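You operate a simulated robot arm through the tools that you are given. There is no shell and no other tool. Be economical: measure what you need, move in short steps, check, and stop when the job is done.

The job below is to be done with a simulated robot arm. You get a single attempt, and the scene is never put back.

Task
Move the black lid to the blue cup; break the green cup's crust and skim its foam.
Fine: wait till the crust is pale; break it with the stirrer, which ends rinsed in the short glass; skim with the blue spoon, which ends rinsed in the tall glass.

Only the result counts: the job must be done as asked and must still hold three seconds after the hand-in. Knocking over, shifting, dropping, spilling or breaking anything else fails it. Lids that push on must go on centred and level and be pressed home; caps that screw on are set level and turned clockwise until they are tight.

Robot
A 7-joint arm with a two-finger parallel gripper, fixed in place. Base frame: the origin is at the foot of the arm, x ahead of it, y to its left, z up; the work surface is at about z = 0.802. Units: m, rad, N and s.
Its first joint turns from -2.897 to 2.897 rad. Payload 4.4 kg.
The tool frame sits at the grasp point between the pads (the TCP): z along the fingers, y along the line on which they close. The tips reach 0.023 m beyond it. Largest opening 0.094 m; finger width 0.038, thickness 0.01; the body of the gripper, 0.054 by 0.096 m, starts 0.039 m behind the TCP.
Orientation is told as [roll, pitch, yaw] about the base's x, y, z axes, in that order, counted from this pose: with the fingers straight down and closing along the base's y, the tool's x points along the base's -x, its y along +y and its z along -z.

Tools
- The arm moves only by the tool arm_command. Its argument "moves" is a list of rows, each an object (a shift or turn left out is 0, a gripper value left out holds the last) with "linear": the shift along the tool's x, y, z in units of 50 mm (1.0 is 50 mm), a list of three; "dr": the turn, a rotation vector about the tool's x, y, z in units of 6 degrees (1.0 is 6 degrees), a list of three; "hand": the opening, from 0 (shut) to 1 (fully open). In form: [{"linear": [tx, ty, tz], "dr": [rx, ry, rz], "hand": hand}, ...]. A call has 1 to 8 rows; each row shifts and turns the commanded pose from where the row before left it, along the tool's axes as they then stand. A call with a number of a shift or a turn outside -1 to 1 is refused whole. A row lasts 0.2 s, in which the tool goes at most 0.05 m and 0.15 rad; a call with a longer step from one row to the next is refused whole, and so is a gripper value outside its range. Where a pose cannot be reached the arm comes as near as it can. A force on the tool above 40 N (or 10 N above the force at the start of the call, whichever is more), or a blocked arm, ends the call early, and 0.2 s more pass. The fingers move at their own pace (about 0.072 m/s each) and stop on an object; they squeeze with about 21 N. The grip force told is the motor's: it shows also when the fingers shut on nothing. Time passes only in rows, and 0.2 s behind the last, so rows that do not move let the fingers close. The reply holds the time, the measured pose of the TCP, the force on the tool along the base axes, the opening and the grip force, in the units named above and with some noise, with the torque about the TCP (base axes, N m) and any sound that the robot's microphone picked up.
- Cameras (640 x 400 px; columns grow to the right, rows downward): "scene" is fixed at [0.0518, 0.5005, 1.6966]; the picture's right is [-0.23, -0.97, 0.00], its down [-0.66, 0.16, -0.73] and it looks along [0.71, -0.17, -0.68] (base axes); focal length 337 px, centre (320, 200). "wrist" rides on the gripper at [0.086, 0.016, -0.074] in the tool frame; the picture's right is [-0.18, 0.98, 0.00], its down [-0.58, -0.11, -0.81] and it looks along [-0.79, -0.15, 0.59] (tool axes); focal length 243 px, centre (320, 200). There is no depth. A picture from a camera that has moved, and an enlarged one, comes with that camera's place and axes in the base frame and with its lens.
- snapshot(camera): a new picture of that camera. It takes no simulated time.
- zoom(camera, box): a new picture of the part [left, top, right, bottom] of that camera's present view, enlarged. It takes no simulated time.
- job_done(): hands the job in; it is judged then, once.

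Work in short steps. Places have to be worked out from the pictures, the camera data and where the tool is seen: move nearer, look again, correct. Check each grasp and each placing, and mend what went wrong. You have 120 turns and 68 pictures in all, those below and enlarged ones among them. Open the gripper and draw the arm clear of the work before you hand the job in, unless the task says otherwise; then end with one line.

The tools are called after ">>>" by a JSON object that holds its "api" and its "payload". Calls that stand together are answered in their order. arm_command: Moves the arm, as the interface text tells. Its arguments: {"type":"object","properties":{"moves":{"type":"array","items":{"type":"object","properties":{"linear":{"type":"array","items":{"type":"number"}},"dr":{"type":"array","items":{"type":"number"}},"hand":{"type":"number"}}}}},"required":["moves"]} The other tools are called the same way: snapshot (camera) takes a picture; zoom (camera, box) takes an enlarged picture of a part of a camera's view; job_done () hands the job in.

At the start:

```text
time_s: 0.0
tool_pos: [0.7146, 0.2338, 1.2689]
tool_rot: [0.0, 0.0, 0.0]
force: [0.5, -0.1, -1.8]
torque: [-0.03, 0.01, 0.0]
width: 0.0942
gripper_force: 0.1
```

scene: 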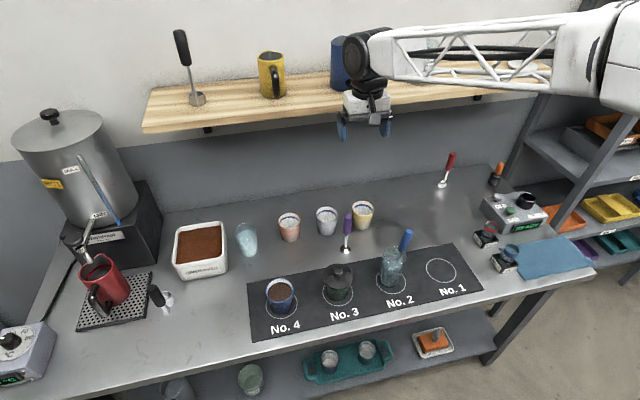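
wrist: 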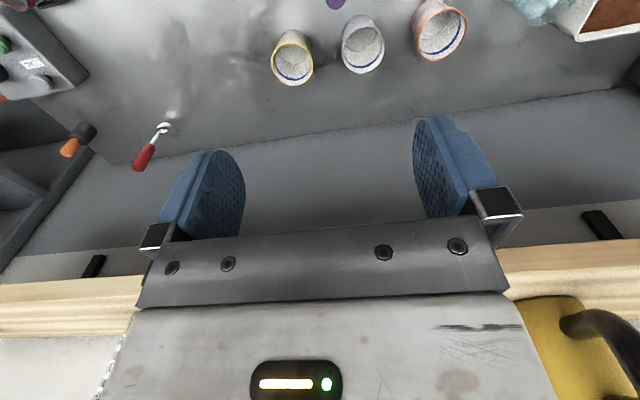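

I start by enlarging the work area to identify the cups, lid, stirrer, spoon and glasses.

>>> {"api": "zoom", "payload": {"camera": "scene", "box": [240, 220, 480, 350]}}

>>> {"api": "zoom", "payload": {"camera": "scene", "box": [220, 140, 560, 350]}}

>>> {"api": "zoom", "payload": {"camera": "scene", "box": [130, 180, 400, 350]}}

```text
2.67 times, centred on (360, 285) of scene
camera zoom: at [0.0518, 0.5005, 1.6966], right [-0.23, -0.97, 0.0], down [-0.66, 0.16, -0.73], along [0.71, -0.17, -0.68], focal length 899 px, centre (213, -27)
```

zoom: 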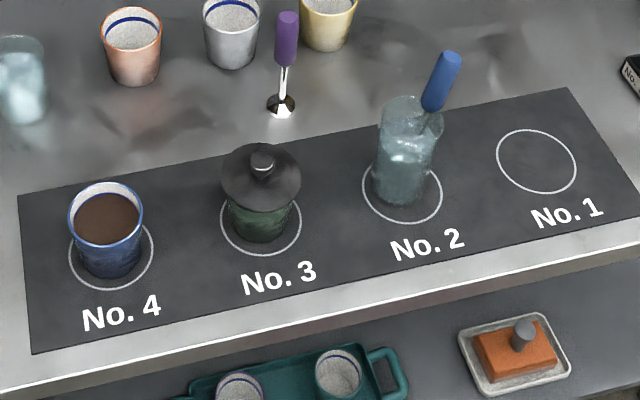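

```text
1.88 times, centred on (390, 245) of scene
camera zoom: at [0.0518, 0.5005, 1.6966], right [-0.23, -0.97, 0.0], down [-0.66, 0.16, -0.73], along [0.71, -0.17, -0.68], focal length 634 px, centre (188, 115)
```

zoom: 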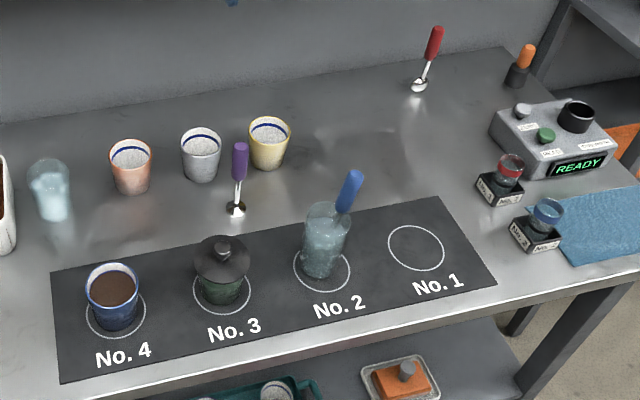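

```text
2.35 times, centred on (265, 265) of scene
camera zoom: at [0.0518, 0.5005, 1.6966], right [-0.23, -0.97, 0.0], down [-0.66, 0.16, -0.73], along [0.71, -0.17, -0.68], focal length 793 px, centre (449, 47)
```

zoom: 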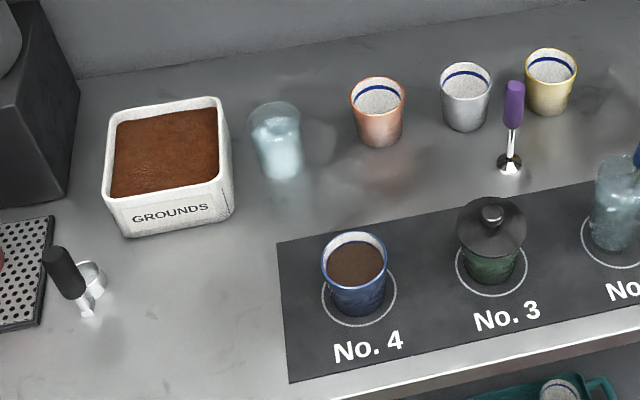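

The black lid sits on the green cup (No. 3, about (0.58, 0.315)); the blue cup is on No. 4 (about (0.58, 0.49)). The blue-handled tool stands in the tall glass on No. 2, and the short glass is near (0.80, 0.58). I pull the arm back to see it all with the wrist camera.

>>> {"api": "arm_command", "payload": {"moves": [{"linear": [0.85, 0.25, 0.25]}, {"linear": [0.85, 0.25, 0.25]}, {"linear": [0.85, 0.25, 0.25]}, {"linear": [0.85, 0.25, 0.25]}, {"linear": [0.85, 0.25, 0.25]}, {"linear": [0.85, 0.25, 0.25]}, {"linear": [0.85, 0.25, 0.25]}, {"linear": [0.85, 0.25, 0.25]}]}}

>>> {"api": "snapshot", "payload": {"camera": "wrist"}}

```text
time_s: 1.8
tool_pos: [0.3731, 0.3334, 1.1691]
tool_rot: [-0.001, 0.0, 0.0]
force: [-0.2, 0.3, -0.6]
torque: [-0.03, 0.02, 0.0]
width: 0.094
gripper_force: 0.0
```

```text
62 pictures are left
camera wrist: at [0.2873, 0.3508, 1.2433], right [0.18, 0.98, 0.0], down [0.58, -0.11, 0.81], along [0.79, -0.15, -0.59], focal length 243 px, centre (320, 200)
```

wrist: 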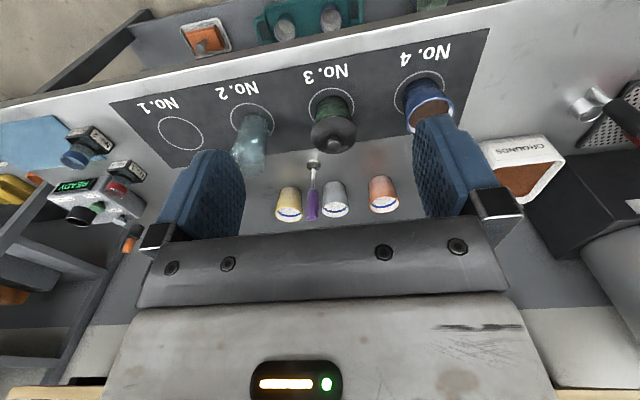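

The wrist view is upside-down. I enlarge the relevant parts.

>>> {"api": "zoom", "payload": {"camera": "wrist", "box": [210, 70, 460, 225]}}

>>> {"api": "zoom", "payload": {"camera": "scene", "box": [320, 140, 420, 300]}}

>>> {"api": "zoom", "payload": {"camera": "scene", "box": [420, 140, 560, 280]}}

```text
2.56 times, centred on (335, 148) of wrist
camera zoom: at [0.2873, 0.3508, 1.2433], right [0.18, 0.98, 0.0], down [0.58, -0.11, 0.81], along [0.79, -0.15, -0.59], focal length 621 px, centre (282, 334)
```

zoom: 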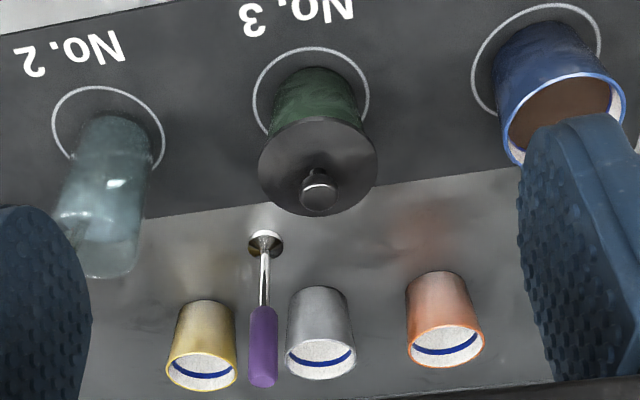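

```text
2.50 times, centred on (370, 220) of scene
camera zoom: at [0.0518, 0.5005, 1.6966], right [-0.23, -0.97, 0.0], down [-0.66, 0.16, -0.73], along [0.71, -0.17, -0.68], focal length 843 px, centre (195, 150)
```

zoom: 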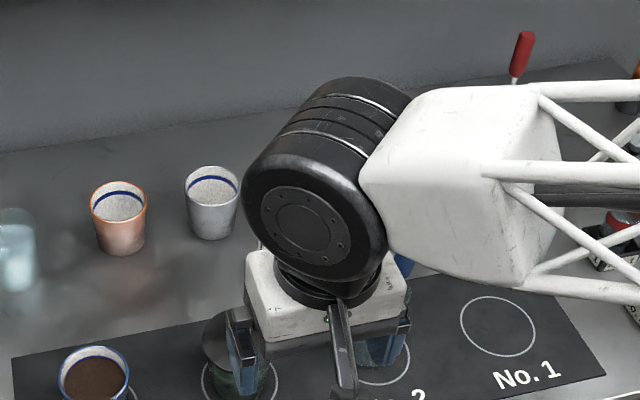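

```text
2.86 times, centred on (490, 210) of scene
camera zoom: at [0.0518, 0.5005, 1.6966], right [-0.23, -0.97, 0.0], down [-0.66, 0.16, -0.73], along [0.71, -0.17, -0.68], focal length 963 px, centre (-166, 171)
```

zoom: 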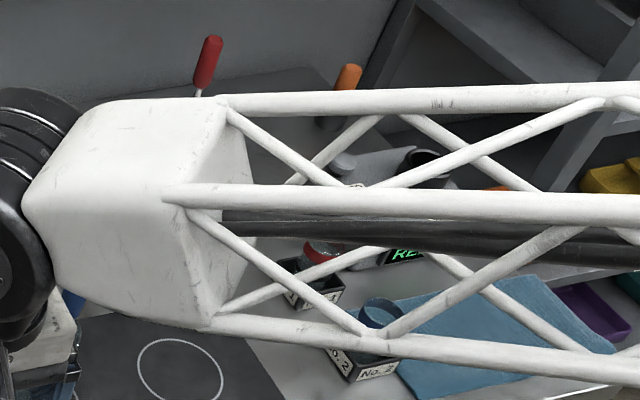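

The purple tool stands upright on a disc-like end. I swing the arm to the right so that the fixed camera sees the middle clearly and the wrist camera sees the red and orange tools.

>>> {"api": "arm_command", "payload": {"moves": [{"linear": [-0.2, -0.95, -0.1]}, {"linear": [-0.2, -0.95, -0.1]}, {"linear": [-0.2, -0.95, -0.1]}, {"linear": [-0.2, -0.95, -0.1]}, {"linear": [-0.2, -0.95, -0.1]}, {"linear": [-0.2, -0.95, -0.1]}, {"linear": [-0.2, -0.95, -0.1]}, {"linear": [-0.2, -0.95, -0.1]}]}}

>>> {"api": "zoom", "payload": {"camera": "scene", "box": [320, 195, 420, 300]}}

>>> {"api": "snapshot", "payload": {"camera": "wrist"}}

```text
time_s: 3.6
tool_pos: [0.4571, -0.0463, 1.207]
tool_rot: [-0.001, -0.002, 0.002]
force: [-0.5, 0.3, -0.3]
torque: [0.01, 0.0, 0.01]
width: 0.094
gripper_force: 0.3
```

```text
3.81 times, centred on (370, 248) of scene
camera zoom: at [0.0518, 0.5005, 1.6966], right [-0.23, -0.97, 0.0], down [-0.66, 0.16, -0.73], along [0.71, -0.17, -0.68], focal length 1284 px, centre (130, 19)
```

zoom: 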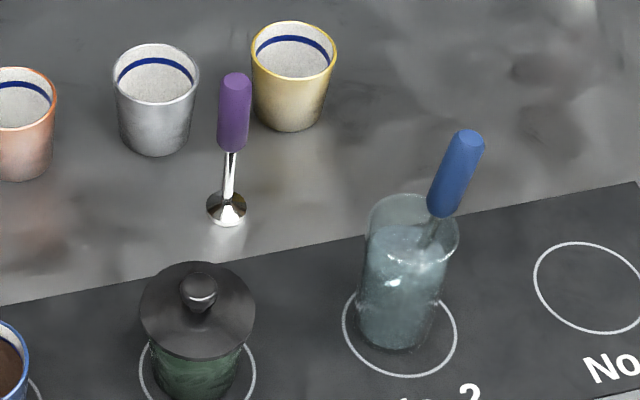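

```text
57 pictures are left
camera wrist: at [0.3702, -0.0316, 1.2817], right [0.18, 0.98, 0.0], down [0.58, -0.11, 0.81], along [0.79, -0.15, -0.59], focal length 243 px, centre (320, 200)
```

wrist: 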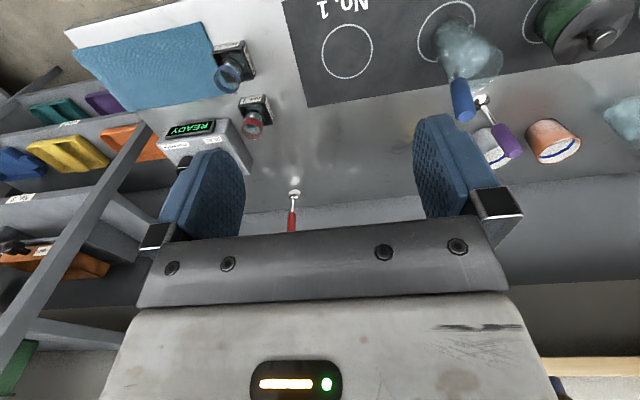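

I compare the red tool, the orange one and the black-handled ones with the purple one.

>>> {"api": "zoom", "payload": {"camera": "wrist", "box": [240, 170, 340, 235]}}

>>> {"api": "zoom", "payload": {"camera": "scene", "box": [425, 140, 525, 203]}}

>>> {"api": "zoom", "payload": {"camera": "scene", "box": [60, 200, 280, 340]}}

>>> {"api": "zoom", "payload": {"camera": "scene", "box": [160, 20, 320, 120]}}

>>> {"api": "zoom", "payload": {"camera": "scene", "box": [325, 205, 365, 260]}}

```text
6.15 times, centred on (290, 202) of wrist
camera zoom: at [0.3702, -0.0316, 1.2817], right [0.18, 0.98, 0.0], down [0.58, -0.11, 0.81], along [0.79, -0.15, -0.59], focal length 1493 px, centre (505, 185)
```

zoom: 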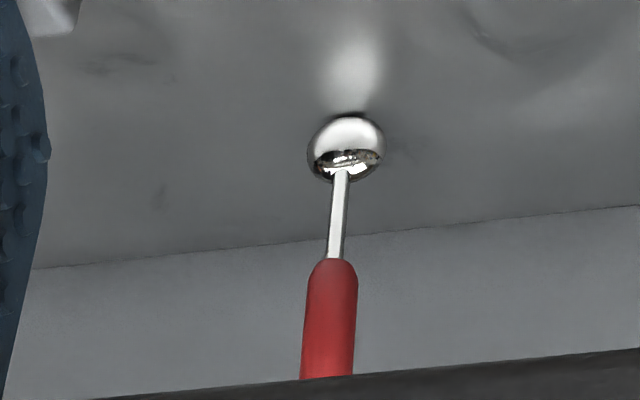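

```text
6.35 times, centred on (475, 172) of scene
camera zoom: at [0.0518, 0.5005, 1.6966], right [-0.23, -0.97, 0.0], down [-0.66, 0.16, -0.73], along [0.71, -0.17, -0.68], focal length 2140 px, centre (-664, 381)
```

zoom: 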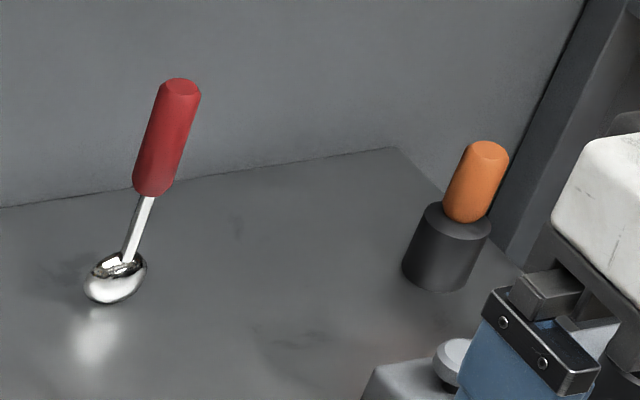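

```text
2.86 times, centred on (170, 270) of scene
camera zoom: at [0.0518, 0.5005, 1.6966], right [-0.23, -0.97, 0.0], down [-0.66, 0.16, -0.73], along [0.71, -0.17, -0.68], focal length 963 px, centre (749, 0)
```

zoom: 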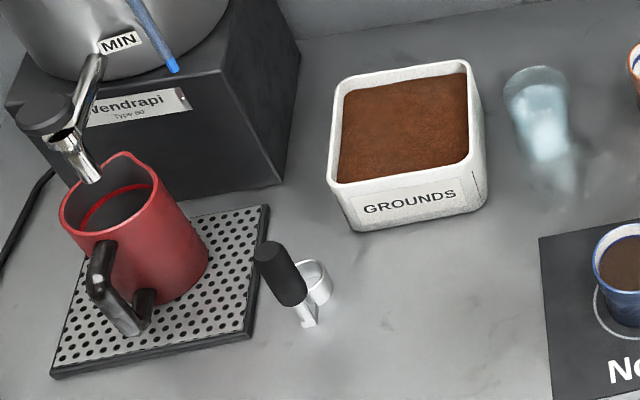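

```text
4.00 times, centred on (240, 70) of scene
camera zoom: at [0.0518, 0.5005, 1.6966], right [-0.23, -0.97, 0.0], down [-0.66, 0.16, -0.73], along [0.71, -0.17, -0.68], focal length 1348 px, centre (640, 720)
```

zoom: 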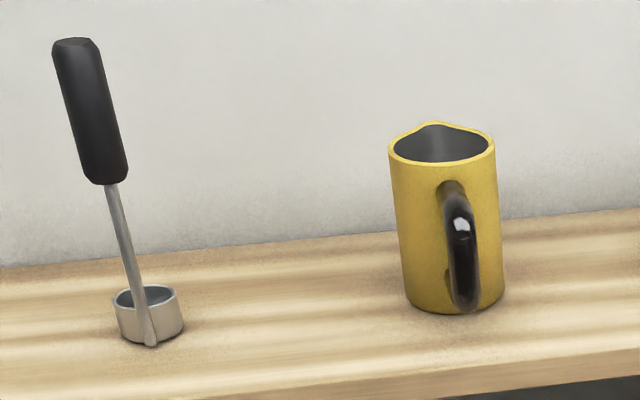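

```text
7.27 times, centred on (345, 232) of scene
camera zoom: at [0.0518, 0.5005, 1.6966], right [-0.23, -0.97, 0.0], down [-0.66, 0.16, -0.73], along [0.71, -0.17, -0.68], focal length 2451 px, centre (138, -36)
```

zoom: 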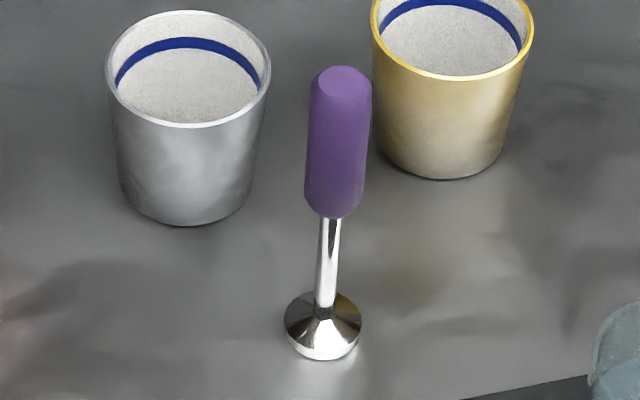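

The purple tool with the flared disc foot is the stirrer; red is another spoon. I go to hover above the lid knob at about (0.587, 0.32).

>>> {"api": "arm_command", "payload": {"moves": [{"linear": [-0.32, 0.9, 0.25]}, {"linear": [-0.32, 0.9, 0.25]}, {"linear": [-0.32, 0.9, 0.25]}, {"linear": [-0.32, 0.9, 0.25]}, {"linear": [-0.32, 0.9, 0.25]}, {"linear": [-0.32, 0.9, 0.25]}, {"linear": [-0.32, 0.9, 0.25]}, {"linear": [-0.32, 0.9, 0.25]}]}}

>>> {"api": "snapshot", "payload": {"camera": "wrist"}}

```text
time_s: 5.4
tool_pos: [0.5813, 0.3132, 1.1065]
tool_rot: [0.0, 0.003, 0.0]
force: [0.4, 1.0, -0.1]
torque: [-0.02, 0.0, 0.01]
width: 0.094
gripper_force: 0.0
```

```text
51 pictures are left
camera wrist: at [0.4959, 0.3289, 1.1806], right [0.18, 0.98, 0.0], down [0.58, -0.11, 0.81], along [0.79, -0.15, -0.59], focal length 243 px, centre (320, 200)
```

wrist: 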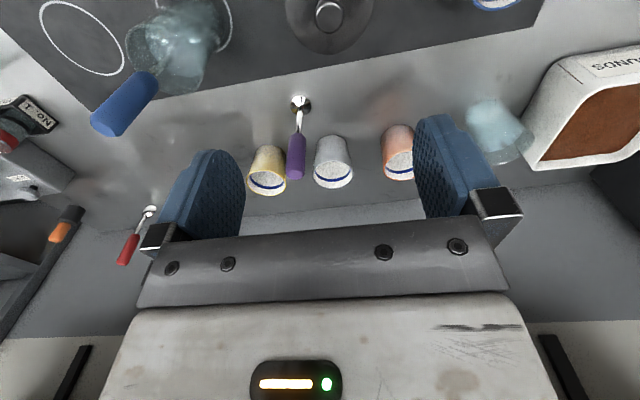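

The knob is at (328, 15), which matches being almost under the TCP, about 8 mm to +y. I descend 0.12 m with a correction and look again.

>>> {"api": "arm_command", "payload": {"moves": [{"linear": [0, 0.16, 0.8]}, {"linear": [0, 0, 0.8]}, {"linear": [0, 0, 0.8]}]}}

>>> {"api": "snapshot", "payload": {"camera": "wrist"}}

```text
time_s: 6.2
tool_pos: [0.5799, 0.3218, 0.9884]
tool_rot: [0.0, -0.001, 0.001]
force: [0.5, 0.1, 0.5]
torque: [0.01, -0.03, 0.0]
width: 0.094
gripper_force: 0.1
```

```text
50 pictures are left
camera wrist: at [0.4944, 0.3379, 1.0623], right [0.18, 0.98, 0.0], down [0.58, -0.11, 0.81], along [0.79, -0.15, -0.59], focal length 243 px, centre (320, 200)
```

wrist: 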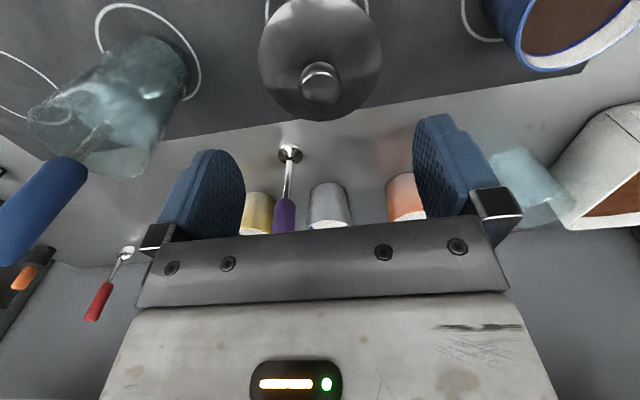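

The knob top seems near z ≈ 0.91–0.93. I descend 25 mm more and look once more before closing.

>>> {"api": "arm_command", "payload": {"moves": [{"linear": [0, 0, 0.5]}]}}

>>> {"api": "snapshot", "payload": {"camera": "wrist"}}

>>> {"api": "zoom", "payload": {"camera": "scene", "box": [260, 210, 420, 320]}}

```text
time_s: 6.6
tool_pos: [0.5812, 0.3223, 0.9647]
tool_rot: [0.001, -0.001, 0.001]
force: [0.0, -0.2, -0.1]
torque: [0.03, 0.0, -0.03]
width: 0.0941
gripper_force: 0.1
```

```text
49 pictures are left
camera wrist: at [0.4957, 0.3384, 1.0387], right [0.18, 0.98, 0.0], down [0.58, -0.11, 0.81], along [0.79, -0.15, -0.59], focal length 243 px, centre (320, 200)
```

wrist: 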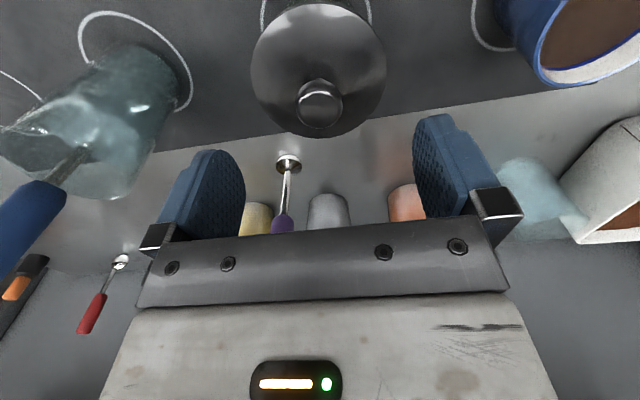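

```text
3.64 times, centred on (340, 265) of scene
camera zoom: at [0.0518, 0.5005, 1.6966], right [-0.23, -0.97, 0.0], down [-0.66, 0.16, -0.73], along [0.71, -0.17, -0.68], focal length 1226 px, centre (247, -36)
```

zoom: 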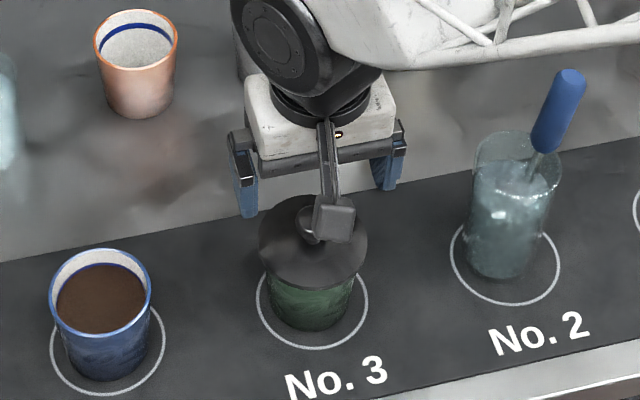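

Column is centred; the knob centre is estimated at z ≈ 0.90 and the lid plate at z ≈ 0.865. I descend to TCP z ≈ 0.91 and check.

>>> {"api": "arm_command", "payload": {"moves": [{"linear": [0, 0, 0.55]}, {"linear": [0, 0, 0.55]}]}}

>>> {"api": "snapshot", "payload": {"camera": "wrist"}}

```text
time_s: 7.2
tool_pos: [0.5814, 0.3221, 0.9091]
tool_rot: [0.0, -0.003, 0.002]
force: [1.3, 0.6, -1.2]
torque: [0.01, -0.01, 0.03]
width: 0.0939
gripper_force: 0.0
```

```text
47 pictures are left
camera wrist: at [0.4962, 0.3384, 0.9833], right [0.18, 0.98, 0.0], down [0.58, -0.11, 0.81], along [0.79, -0.15, -0.59], focal length 243 px, centre (320, 200)
```

wrist: 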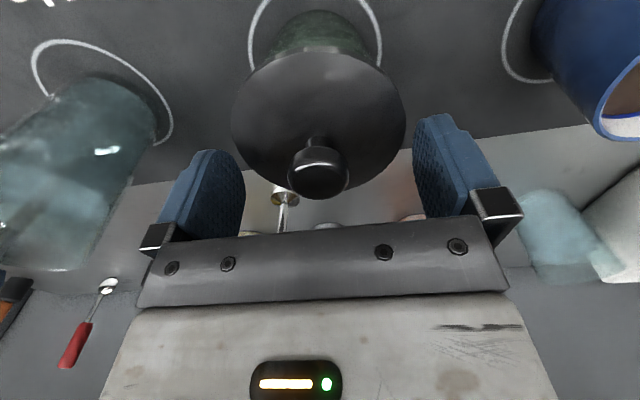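

The knob (about 30 mm wide) is centred just below the TCP; I lower 5 mm and close the fingers.

>>> {"api": "arm_command", "payload": {"moves": [{"linear": [0, 0, 0.1]}, {"hand": 0}, {"hand": 0}, {"hand": 0}, {"hand": 0}]}}

>>> {"api": "snapshot", "payload": {"camera": "wrist"}}

```text
time_s: 8.4
tool_pos: [0.5819, 0.3218, 0.9043]
tool_rot: [-0.002, 0.0, 0.002]
force: [-0.3, -0.6, 0.5]
torque: [0.02, 0.01, -0.02]
width: 0.085
gripper_force: 20.6
```

```text
46 pictures are left
camera wrist: at [0.4961, 0.3375, 0.9783], right [0.18, 0.98, 0.0], down [0.58, -0.11, 0.81], along [0.79, -0.15, -0.59], focal length 243 px, centre (320, 200)
```

wrist: 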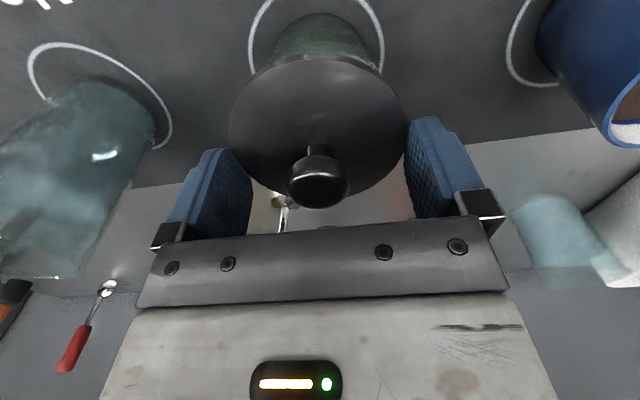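

The fingers stopped at 85 mm: they caught the lid's rim, not the knob. I reopen, rise 9 mm and close on the knob.

>>> {"api": "arm_command", "payload": {"moves": [{"hand": 1}, {"hand": 1}, {"linear": [0, 0, -0.18]}, {"hand": 0}, {"hand": 0}, {"hand": 0}, {"hand": 0}]}}

>>> {"api": "snapshot", "payload": {"camera": "wrist"}}

```text
time_s: 10.0
tool_pos: [0.5816, 0.3216, 0.9127]
tool_rot: [0.0, 0.002, 0.0]
force: [0.0, -0.9, 1.0]
torque: [-0.01, 0.01, 0.0]
width: 0.0268
gripper_force: 21.3
```

```text
45 pictures are left
camera wrist: at [0.4959, 0.337, 0.9873], right [0.18, 0.98, 0.0], down [0.58, -0.11, 0.81], along [0.79, -0.15, -0.59], focal length 243 px, centre (320, 200)
```

wrist: 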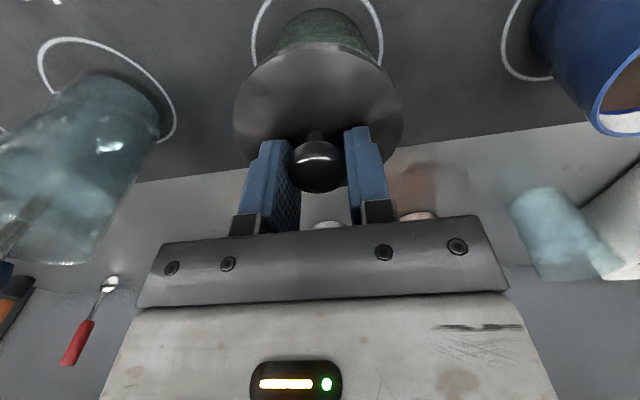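

Knob gripped (27 mm). I lift slowly.

>>> {"api": "arm_command", "payload": {"moves": [{"linear": [0, 0, -0.1]}, {"linear": [0, 0, -0.2]}, {"linear": [0, 0, -0.4]}, {"linear": [0, 0, -0.8]}]}}

>>> {"api": "snapshot", "payload": {"camera": "wrist"}}

>>> {"api": "zoom", "payload": {"camera": "scene", "box": [250, 220, 410, 320]}}

```text
time_s: 11.0
tool_pos: [0.5815, 0.3229, 0.9868]
tool_rot: [-0.001, 0.0, 0.0]
force: [0.4, 0.0, -1.1]
torque: [-0.01, -0.02, -0.04]
width: 0.0264
gripper_force: 21.1
```

```text
44 pictures are left
camera wrist: at [0.4965, 0.3389, 1.0607], right [0.18, 0.98, 0.0], down [0.58, -0.11, 0.81], along [0.79, -0.15, -0.59], focal length 243 px, centre (320, 200)
```

wrist: 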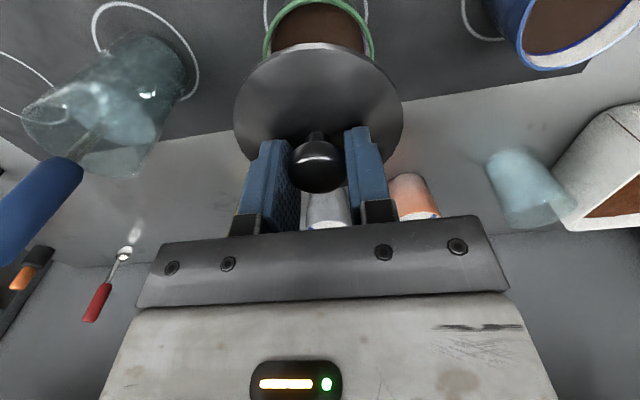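

```text
4.00 times, centred on (330, 270) of scene
camera zoom: at [0.0518, 0.5005, 1.6966], right [-0.23, -0.97, 0.0], down [-0.66, 0.16, -0.73], along [0.71, -0.17, -0.68], focal length 1348 px, centre (280, -80)
```

zoom: 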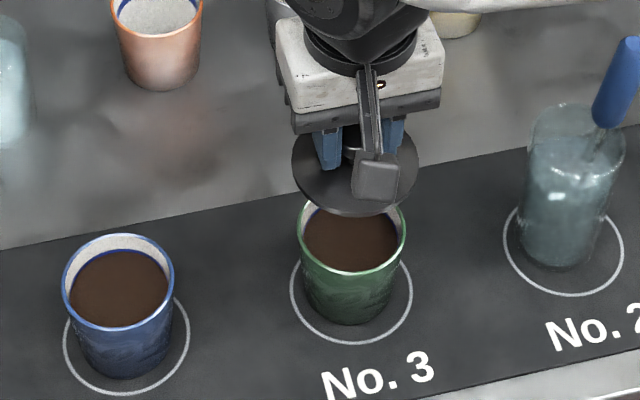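

The lid came off cleanly. The green crust is still dark brown. The blue cup is offset from the green one by about (+0.003, +0.167); I move the lid there at the same height and compare with this picture.

>>> {"api": "arm_command", "payload": {"moves": [{"linear": [-0.015, 0.835, 0]}, {"linear": [-0.015, 0.835, 0]}, {"linear": [-0.015, 0.835, 0]}, {"linear": [-0.015, 0.835, 0]}]}}

>>> {"api": "snapshot", "payload": {"camera": "wrist"}}

```text
time_s: 12.0
tool_pos: [0.5835, 0.4901, 0.9865]
tool_rot: [0.001, -0.001, 0.001]
force: [0.1, 0.2, -0.3]
torque: [-0.01, 0.0, -0.03]
width: 0.0268
gripper_force: 21.4
```

```text
42 pictures are left
camera wrist: at [0.498, 0.5064, 1.0601], right [0.18, 0.98, 0.0], down [0.58, -0.11, 0.81], along [0.79, -0.15, -0.59], focal length 243 px, centre (320, 200)
```

wrist: 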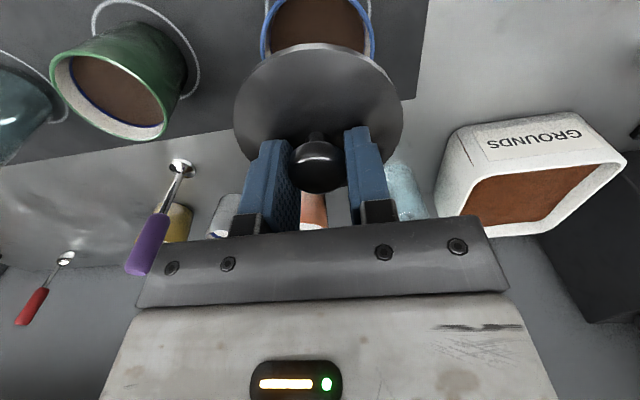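

I enlarge the cup-lid overlap to measure the alignment.

>>> {"api": "zoom", "payload": {"camera": "wrist", "box": [220, 0, 420, 125]}}

>>> {"api": "zoom", "payload": {"camera": "scene", "box": [240, 230, 360, 330]}}

```text
3.20 times, centred on (320, 62) of wrist
camera zoom: at [0.498, 0.5064, 1.0601], right [0.18, 0.98, 0.0], down [0.58, -0.11, 0.81], along [0.79, -0.15, -0.59], focal length 776 px, centre (320, 640)
```

zoom: 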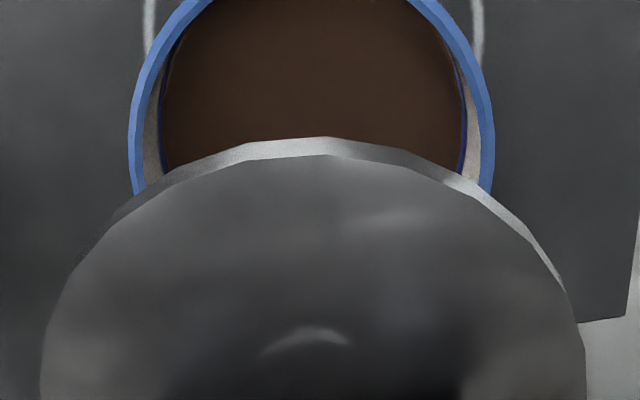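

```text
4.00 times, centred on (300, 280) of scene
camera zoom: at [0.0518, 0.5005, 1.6966], right [-0.23, -0.97, 0.0], down [-0.66, 0.16, -0.73], along [0.71, -0.17, -0.68], focal length 1348 px, centre (400, -120)
```

zoom: 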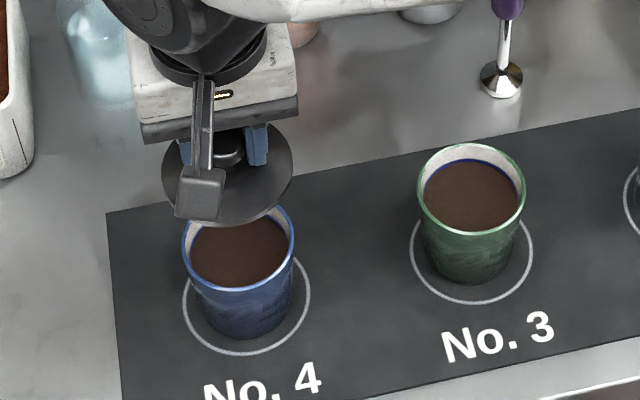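

Comparing rim pixels, the blue cup sits at about (0.580, 0.490) in the lid's terms. I shift −3.5 mm in x and descend to 20 mm above the seat, then check.

>>> {"api": "arm_command", "payload": {"moves": [{"linear": [0.07, 0, 0]}, {"linear": [0, 0, 0.5]}, {"linear": [0, 0, 0.5]}, {}]}}

>>> {"api": "zoom", "payload": {"camera": "wrist", "box": [220, 0, 420, 125]}}

>>> {"api": "zoom", "payload": {"camera": "scene", "box": [240, 250, 320, 320]}}

```text
time_s: 13.0
tool_pos: [0.5815, 0.4863, 0.9363]
tool_rot: [-0.001, -0.001, -0.001]
force: [0.7, -0.5, 0.0]
torque: [-0.02, 0.0, 0.0]
width: 0.0267
gripper_force: 20.4
```

```text
3.20 times, centred on (320, 62) of wrist
camera zoom: at [0.495, 0.504, 1.0099], right [0.18, 0.98, 0.0], down [0.58, -0.11, 0.81], along [0.79, -0.15, -0.59], focal length 776 px, centre (320, 640)
```

zoom: 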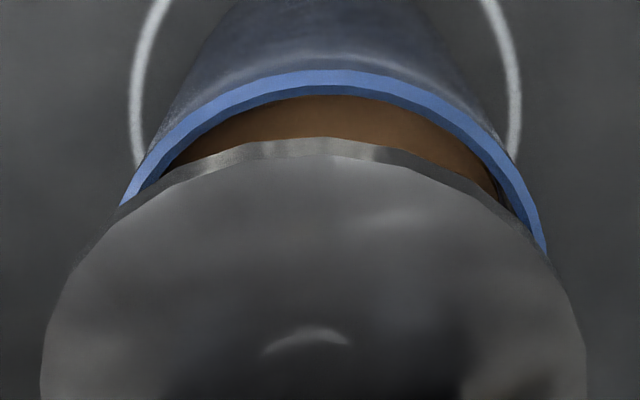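

```text
5.71 times, centred on (280, 285) of scene
camera zoom: at [0.0518, 0.5005, 1.6966], right [-0.23, -0.97, 0.0], down [-0.66, 0.16, -0.73], along [0.71, -0.17, -0.68], focal length 1926 px, centre (549, -286)
```

zoom: 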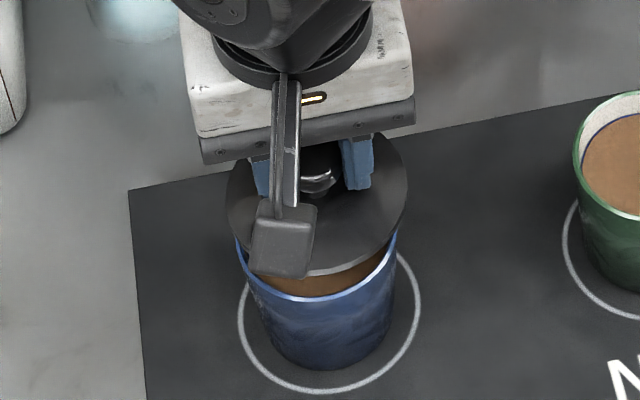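

The crust is already getting paler. Both views put the cup about 3 mm to −x and 2 mm to +y of the lid; I correct, then lower close to contact.

>>> {"api": "arm_command", "payload": {"moves": [{"linear": [0.06, 0.04, 0]}, {"linear": [0, 0, 0.24]}, {}]}}

>>> {"api": "zoom", "payload": {"camera": "wrist", "box": [220, 0, 420, 125]}}

>>> {"api": "zoom", "payload": {"camera": "scene", "box": [240, 250, 320, 320]}}

```text
time_s: 13.8
tool_pos: [0.578, 0.4906, 0.9247]
tool_rot: [-0.001, 0.001, 0.002]
force: [0.5, 0.0, -0.2]
torque: [0.0, 0.01, 0.0]
width: 0.0269
gripper_force: 21.2
```

```text
3.20 times, centred on (320, 62) of wrist
camera zoom: at [0.4925, 0.5068, 0.9987], right [0.18, 0.98, 0.0], down [0.58, -0.11, 0.81], along [0.79, -0.15, -0.59], focal length 776 px, centre (320, 640)
```

zoom: 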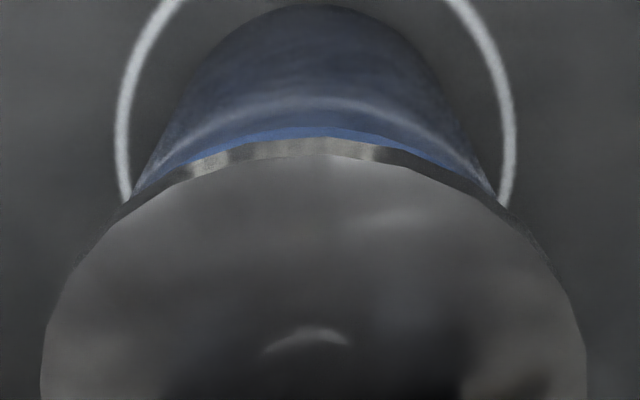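

```text
5.71 times, centred on (280, 285) of scene
camera zoom: at [0.0518, 0.5005, 1.6966], right [-0.23, -0.97, 0.0], down [-0.66, 0.16, -0.73], along [0.71, -0.17, -0.68], focal length 1926 px, centre (549, -286)
```

zoom: 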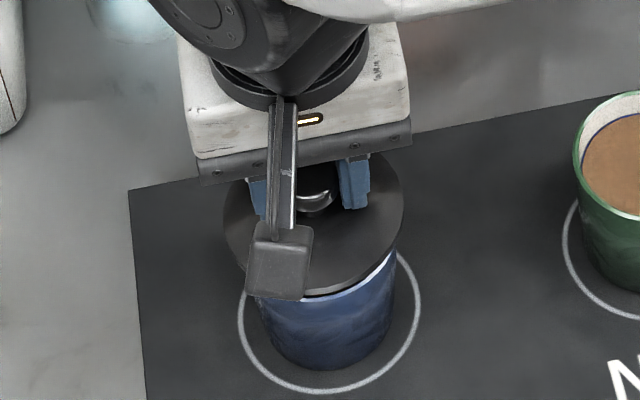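

Alignment now looks within about 1 mm in both views. I lower onto the cup.

>>> {"api": "arm_command", "payload": {"moves": [{"linear": [0, 0, 0.12]}, {"linear": [0, 0, 0.12]}, {}]}}

>>> {"api": "zoom", "payload": {"camera": "wrist", "box": [220, 0, 420, 125]}}

```text
time_s: 14.6
tool_pos: [0.5773, 0.4918, 0.9118]
tool_rot: [0.0, 0.0, 0.0]
force: [-1.3, -1.9, 13.2]
torque: [-0.02, 0.26, 0.02]
width: 0.0268
gripper_force: 21.0
```

```text
3.20 times, centred on (320, 62) of wrist
camera zoom: at [0.4927, 0.5074, 0.9872], right [0.18, 0.98, 0.0], down [0.58, -0.11, 0.81], along [0.79, -0.15, -0.59], focal length 776 px, centre (320, 640)
```

zoom: 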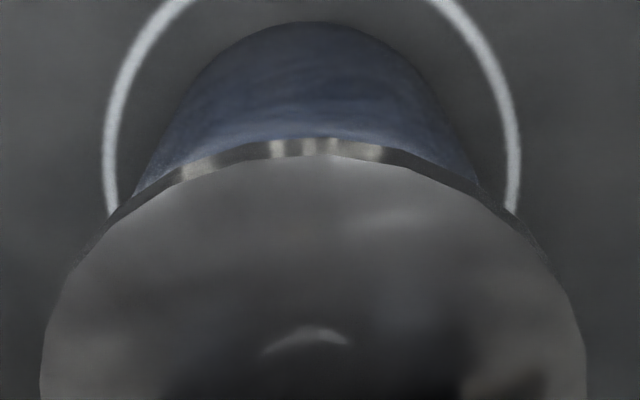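

Contact with 13 N at the seated height (0.912 vs 0.9127 on the green cup). I press a little further.

>>> {"api": "arm_command", "payload": {"moves": [{"linear": [0, 0, 0.04]}, {}]}}

```text
time_s: 15.3
tool_pos: [0.5796, 0.4917, 0.9133]
tool_rot: [0.002, -0.004, 0.0]
force: [-0.7, 0.0, 6.3]
torque: [0.02, -0.09, 0.0]
width: 0.0269
gripper_force: 20.5
stopped in row 2: the force on the tool passed its limit at 41 N (the readings are from after the stop); the commanded pose is now the measured one
```

The stop at 41 N with z = 0.913 means it is seated. I release and rise.

>>> {"api": "arm_command", "payload": {"moves": [{"hand": 0.6}, {"hand": 0.6}, {"linear": [0, 0, -0.3]}, {"linear": [0, 0, -1]}]}}

>>> {"api": "zoom", "payload": {"camera": "scene", "box": [240, 225, 400, 325]}}

>>> {"api": "snapshot", "payload": {"camera": "wrist"}}

```text
time_s: 16.4
tool_pos: [0.5781, 0.4896, 0.9775]
tool_rot: [0.0, -0.001, 0.0]
force: [-0.3, -0.6, -0.7]
torque: [0.02, -0.01, -0.01]
width: 0.0566
gripper_force: 0.0
```

```text
4.00 times, centred on (320, 275) of scene
camera zoom: at [0.0518, 0.5005, 1.6966], right [-0.23, -0.97, 0.0], down [-0.66, 0.16, -0.73], along [0.71, -0.17, -0.68], focal length 1348 px, centre (320, -100)
```

zoom: 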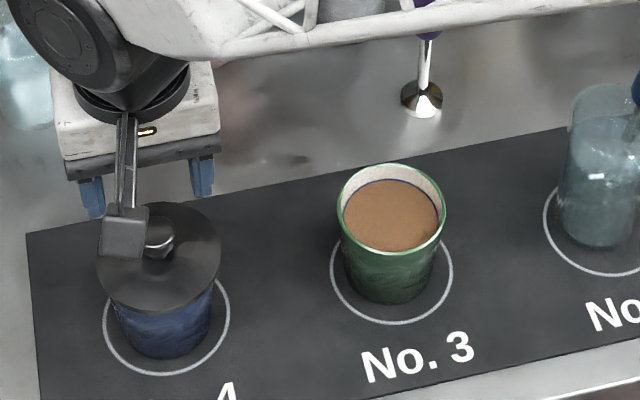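

```text
33 pictures are left
camera wrist: at [0.492, 0.5059, 1.0514], right [0.18, 0.98, 0.0], down [0.58, -0.11, 0.81], along [0.79, -0.15, -0.59], focal length 243 px, centre (320, 200)
```

wrist: 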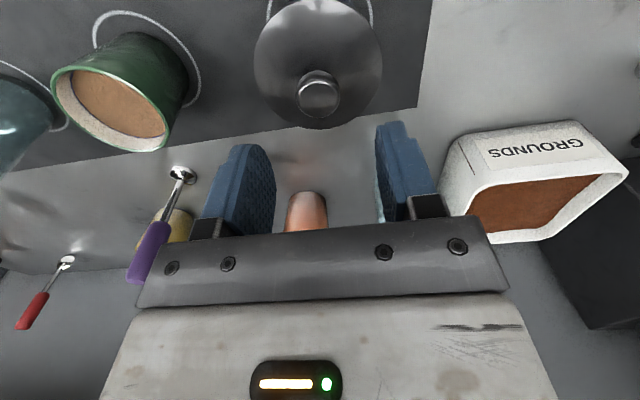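

The lid sits level on the blue cup and the green crust has turned light brown. Next the stirrer: I place it at about (0.722, 0.252), handle from z 0.885 to 0.97. I move above it.

>>> {"api": "arm_command", "payload": {"moves": [{"linear": [0, 0, -0.75], "hand": 0.7}, {"linear": [0, 0, -0.75]}, {"linear": [-0.48, -0.79, 0]}, {"linear": [-0.48, -0.79, 0]}, {"linear": [-0.48, -0.79, 0]}, {"linear": [-0.48, -0.79, 0]}, {"linear": [-0.48, -0.79, 0]}, {"linear": [-0.48, -0.79, 0]}]}}

>>> {"api": "snapshot", "payload": {"camera": "wrist"}}

```text
time_s: 18.1
tool_pos: [0.7215, 0.2542, 1.0523]
tool_rot: [0.002, -0.002, 0.001]
force: [0.2, 0.2, -0.7]
torque: [0.03, 0.03, -0.01]
width: 0.0657
gripper_force: 0.1
```

```text
32 pictures are left
camera wrist: at [0.635, 0.2697, 1.1267], right [0.18, 0.98, 0.0], down [0.58, -0.11, 0.81], along [0.79, -0.15, -0.59], focal length 243 px, centre (320, 200)
```

wrist: 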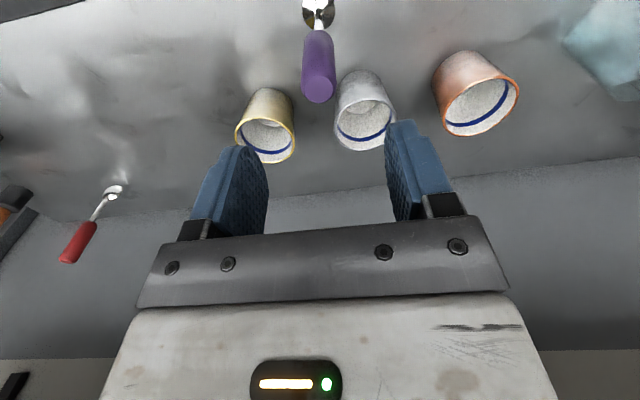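

The handle top is exactly below the TCP (z ≈ 0.972). I descend to z ≈ 0.941 and grip.

>>> {"api": "arm_command", "payload": {"moves": [{"linear": [0, 0, 0.8]}, {"linear": [0, 0, 0.8]}, {"linear": [0, 0, 0.62]}, {"hand": 0}, {"hand": 0}, {"hand": 0}, {"hand": 0}]}}

>>> {"api": "snapshot", "payload": {"camera": "wrist"}}

```text
time_s: 19.8
tool_pos: [0.7237, 0.2547, 0.94]
tool_rot: [-0.001, -0.001, -0.001]
force: [0.9, 0.5, 0.4]
torque: [0.04, -0.02, 0.0]
width: 0.025
gripper_force: 21.1
```

```text
31 pictures are left
camera wrist: at [0.6382, 0.2707, 1.0146], right [0.18, 0.98, 0.0], down [0.58, -0.11, 0.81], along [0.79, -0.15, -0.59], focal length 243 px, centre (320, 200)
```

wrist: 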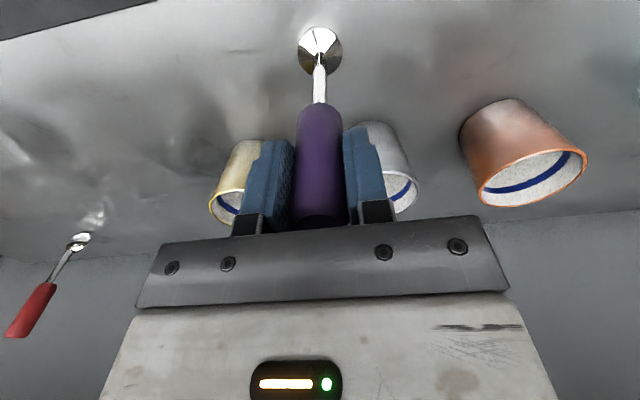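

Stirrer gripped (25 mm), its foot about 138 mm below the TCP. I lift and carry it to above the green cup (≈ (0.579, 0.322)).

>>> {"api": "arm_command", "payload": {"moves": [{"linear": [0, 0, -0.8]}, {"linear": [0, 0, -0.8]}, {"linear": [0, 0, -0.8]}, {"linear": [0.725, 0.337, 0]}, {"linear": [0.725, 0.337, 0]}, {"linear": [0.725, 0.337, 0]}, {"linear": [0.725, 0.337, 0]}, {}]}}

>>> {"api": "snapshot", "payload": {"camera": "wrist"}}

>>> {"api": "zoom", "payload": {"camera": "scene", "box": [260, 195, 420, 305]}}

```text
time_s: 21.6
tool_pos: [0.5766, 0.3207, 1.0582]
tool_rot: [0.001, -0.002, 0.0]
force: [0.3, -0.5, -1.0]
torque: [0.01, 0.02, 0.0]
width: 0.0254
gripper_force: 21.5
```

```text
30 pictures are left
camera wrist: at [0.491, 0.3361, 1.1322], right [0.18, 0.98, 0.0], down [0.58, -0.11, 0.81], along [0.79, -0.15, -0.59], focal length 243 px, centre (320, 200)
```

wrist: 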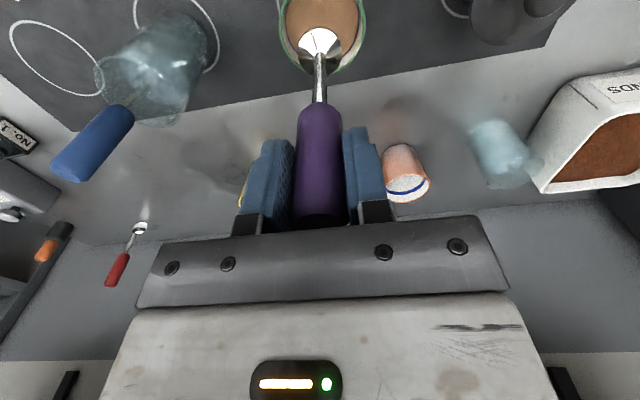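

```text
3.64 times, centred on (340, 250) of scene
camera zoom: at [0.0518, 0.5005, 1.6966], right [-0.23, -0.97, 0.0], down [-0.66, 0.16, -0.73], along [0.71, -0.17, -0.68], focal length 1226 px, centre (247, 18)
```

zoom: 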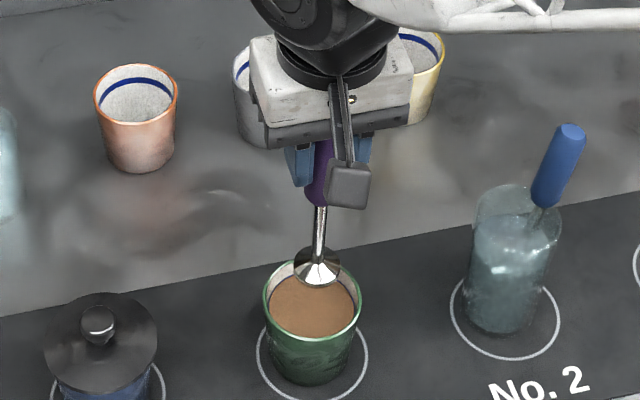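

The foot hangs slightly off the cup centre; I shift −3 mm x and +3 mm y, and use the rows that pass to check whether the crust keeps getting paler.

>>> {"api": "arm_command", "payload": {"moves": [{"linear": [0.06, 0.06, 0]}, {}, {}, {}, {}, {}, {}, {}]}}

>>> {"api": "zoom", "payload": {"camera": "scene", "box": [260, 195, 420, 305]}}

```text
time_s: 23.4
tool_pos: [0.5757, 0.3242, 1.0602]
tool_rot: [0.002, -0.002, -0.001]
force: [-0.4, -0.6, -1.2]
torque: [-0.03, 0.0, -0.03]
width: 0.0254
gripper_force: 21.4
```

```text
3.64 times, centred on (340, 250) of scene
camera zoom: at [0.0518, 0.5005, 1.6966], right [-0.23, -0.97, 0.0], down [-0.66, 0.16, -0.73], along [0.71, -0.17, -0.68], focal length 1226 px, centre (247, 18)
```

zoom: 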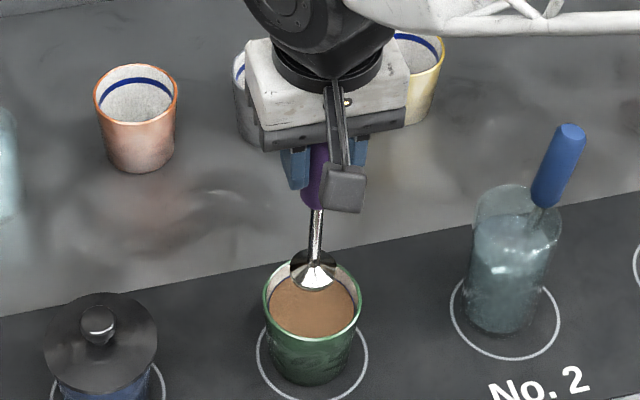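

The colour no longer changes, so the crust is at its pale stage. I lower the stirrer about 78 mm into the cup.

>>> {"api": "arm_command", "payload": {"moves": [{"linear": [0, 0, 0.5]}, {"linear": [0, 0, 0.4]}, {"linear": [0, 0, 0.3]}, {"linear": [0, 0, 0.36]}, {}]}}

>>> {"api": "zoom", "payload": {"camera": "scene", "box": [300, 230, 380, 300]}}

```text
time_s: 24.6
tool_pos: [0.575, 0.3245, 0.9831]
tool_rot: [0.0, -0.001, -0.002]
force: [-0.6, 0.8, -1.1]
torque: [0.01, -0.05, -0.03]
width: 0.0253
gripper_force: 20.9
```

```text
5.71 times, centred on (340, 265) of scene
camera zoom: at [0.0518, 0.5005, 1.6966], right [-0.23, -0.97, 0.0], down [-0.66, 0.16, -0.73], along [0.71, -0.17, -0.68], focal length 1926 px, centre (206, -171)
```

zoom: 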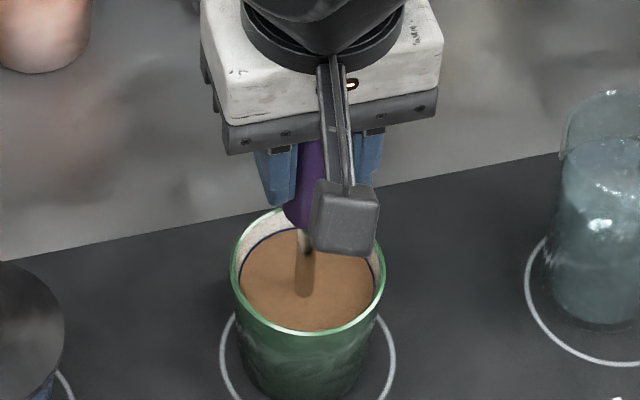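

The shaft enters the coffee about 8 mm short of the centre; no contact forces. I stir one and a half rings of 10 mm radius around the centre.

>>> {"api": "arm_command", "payload": {"moves": [{"linear": [-0.14, 0.14, 0]}, {"linear": [-0.2, -0.2, 0]}, {"linear": [0.2, -0.2, 0]}, {"linear": [0.2, 0.2, 0]}, {"linear": [-0.2, 0.2, 0]}, {"linear": [-0.2, -0.2, 0]}, {"linear": [0.2, -0.2, 0]}, {"linear": [0, 0.2, 0]}]}}

>>> {"api": "zoom", "payload": {"camera": "scene", "box": [300, 230, 380, 300]}}

```text
time_s: 26.4
tool_pos: [0.5812, 0.3208, 0.9833]
tool_rot: [0.001, -0.002, -0.002]
force: [-0.1, -1.0, -1.2]
torque: [-0.03, -0.02, 0.01]
width: 0.0253
gripper_force: 21.4
```

```text
5.71 times, centred on (340, 265) of scene
camera zoom: at [0.0518, 0.5005, 1.6966], right [-0.23, -0.97, 0.0], down [-0.66, 0.16, -0.73], along [0.71, -0.17, -0.68], focal length 1926 px, centre (206, -171)
```

zoom: 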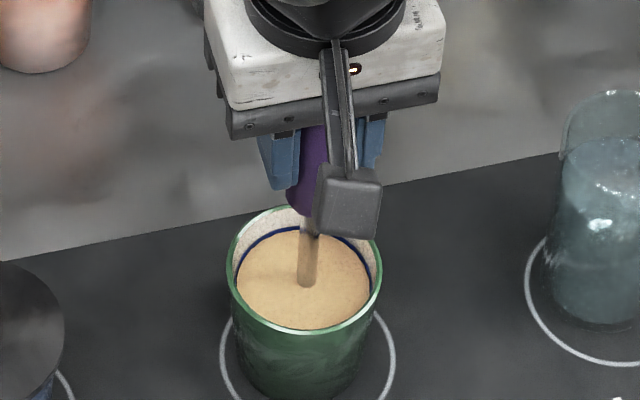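

The crust broke into pale foam. I lift the stirrer straight out and go part of the way to the short glass, keeping clear of the shelf above.

>>> {"api": "arm_command", "payload": {"moves": [{"linear": [0, 0, -0.4]}, {"linear": [0, 0, -0.7]}, {"linear": [0, 0, -0.74]}, {"linear": [-0.55, 0.8, 0]}, {"linear": [-0.55, 0.8, 0]}, {"linear": [-0.55, 0.8, 0]}, {"linear": [-0.55, 0.8, 0]}, {"linear": [-0.55, 0.8, 0]}]}}

>>> {"api": "snapshot", "payload": {"camera": "wrist"}}

>>> {"api": "snapshot", "payload": {"camera": "scene"}}

```text
time_s: 28.1
tool_pos: [0.7235, 0.5191, 1.0754]
tool_rot: [0.003, -0.004, 0.001]
force: [0.0, 0.2, -1.5]
torque: [0.03, -0.04, 0.01]
width: 0.0253
gripper_force: 20.9
```

```text
25 pictures are left
camera wrist: at [0.637, 0.5356, 1.1499], right [0.18, 0.98, 0.0], down [0.58, -0.11, 0.81], along [0.79, -0.15, -0.59], focal length 243 px, centre (320, 200)
```

wrist: 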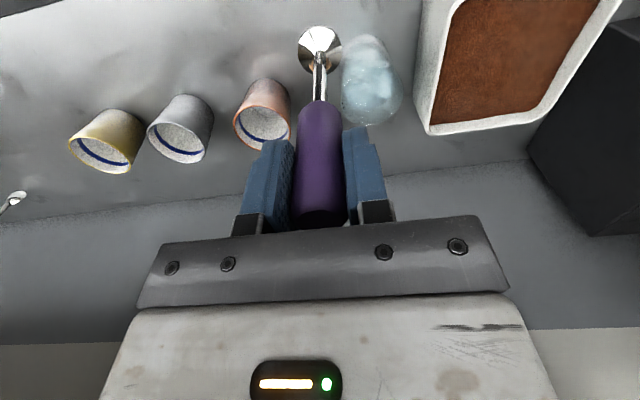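

```text
24 pictures are left
```

scene: 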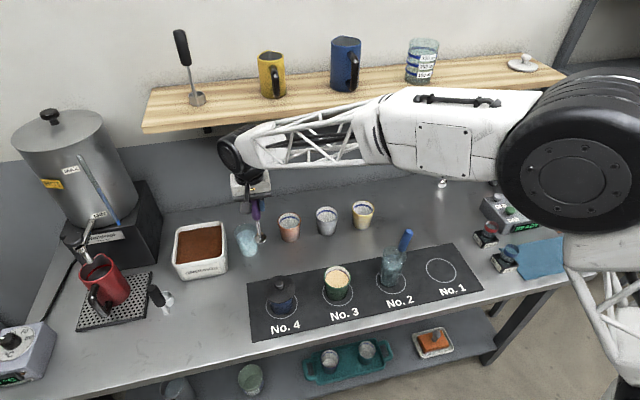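

I enlarge the short glass in the wrist view for its position and rim height.

>>> {"api": "zoom", "payload": {"camera": "wrist", "box": [290, 15, 430, 135]}}

>>> {"api": "zoom", "payload": {"camera": "scene", "box": [215, 180, 295, 270]}}

```text
3.33 times, centred on (360, 75) of wrist
camera zoom: at [0.637, 0.5356, 1.1499], right [0.18, 0.98, 0.0], down [0.58, -0.11, 0.81], along [0.79, -0.15, -0.59], focal length 809 px, centre (187, 617)
```

zoom: 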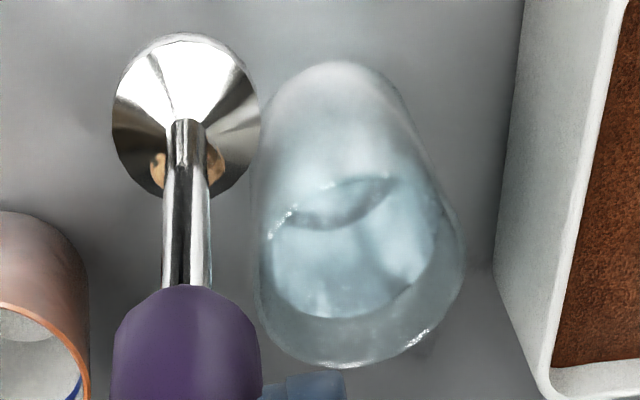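

```text
4.44 times, centred on (255, 225) of scene
camera zoom: at [0.0518, 0.5005, 1.6966], right [-0.23, -0.97, 0.0], down [-0.66, 0.16, -0.73], along [0.71, -0.17, -0.68], focal length 1498 px, centre (609, 89)
```

zoom: 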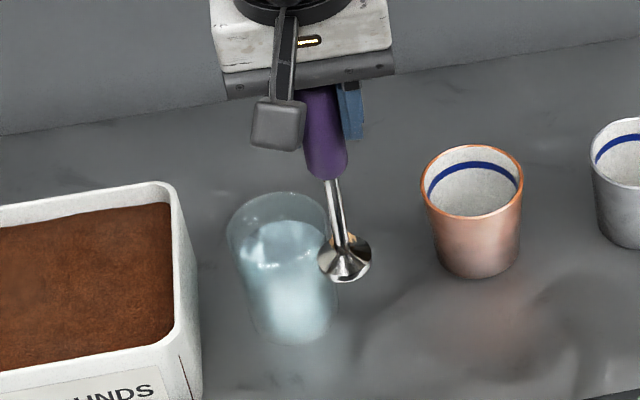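

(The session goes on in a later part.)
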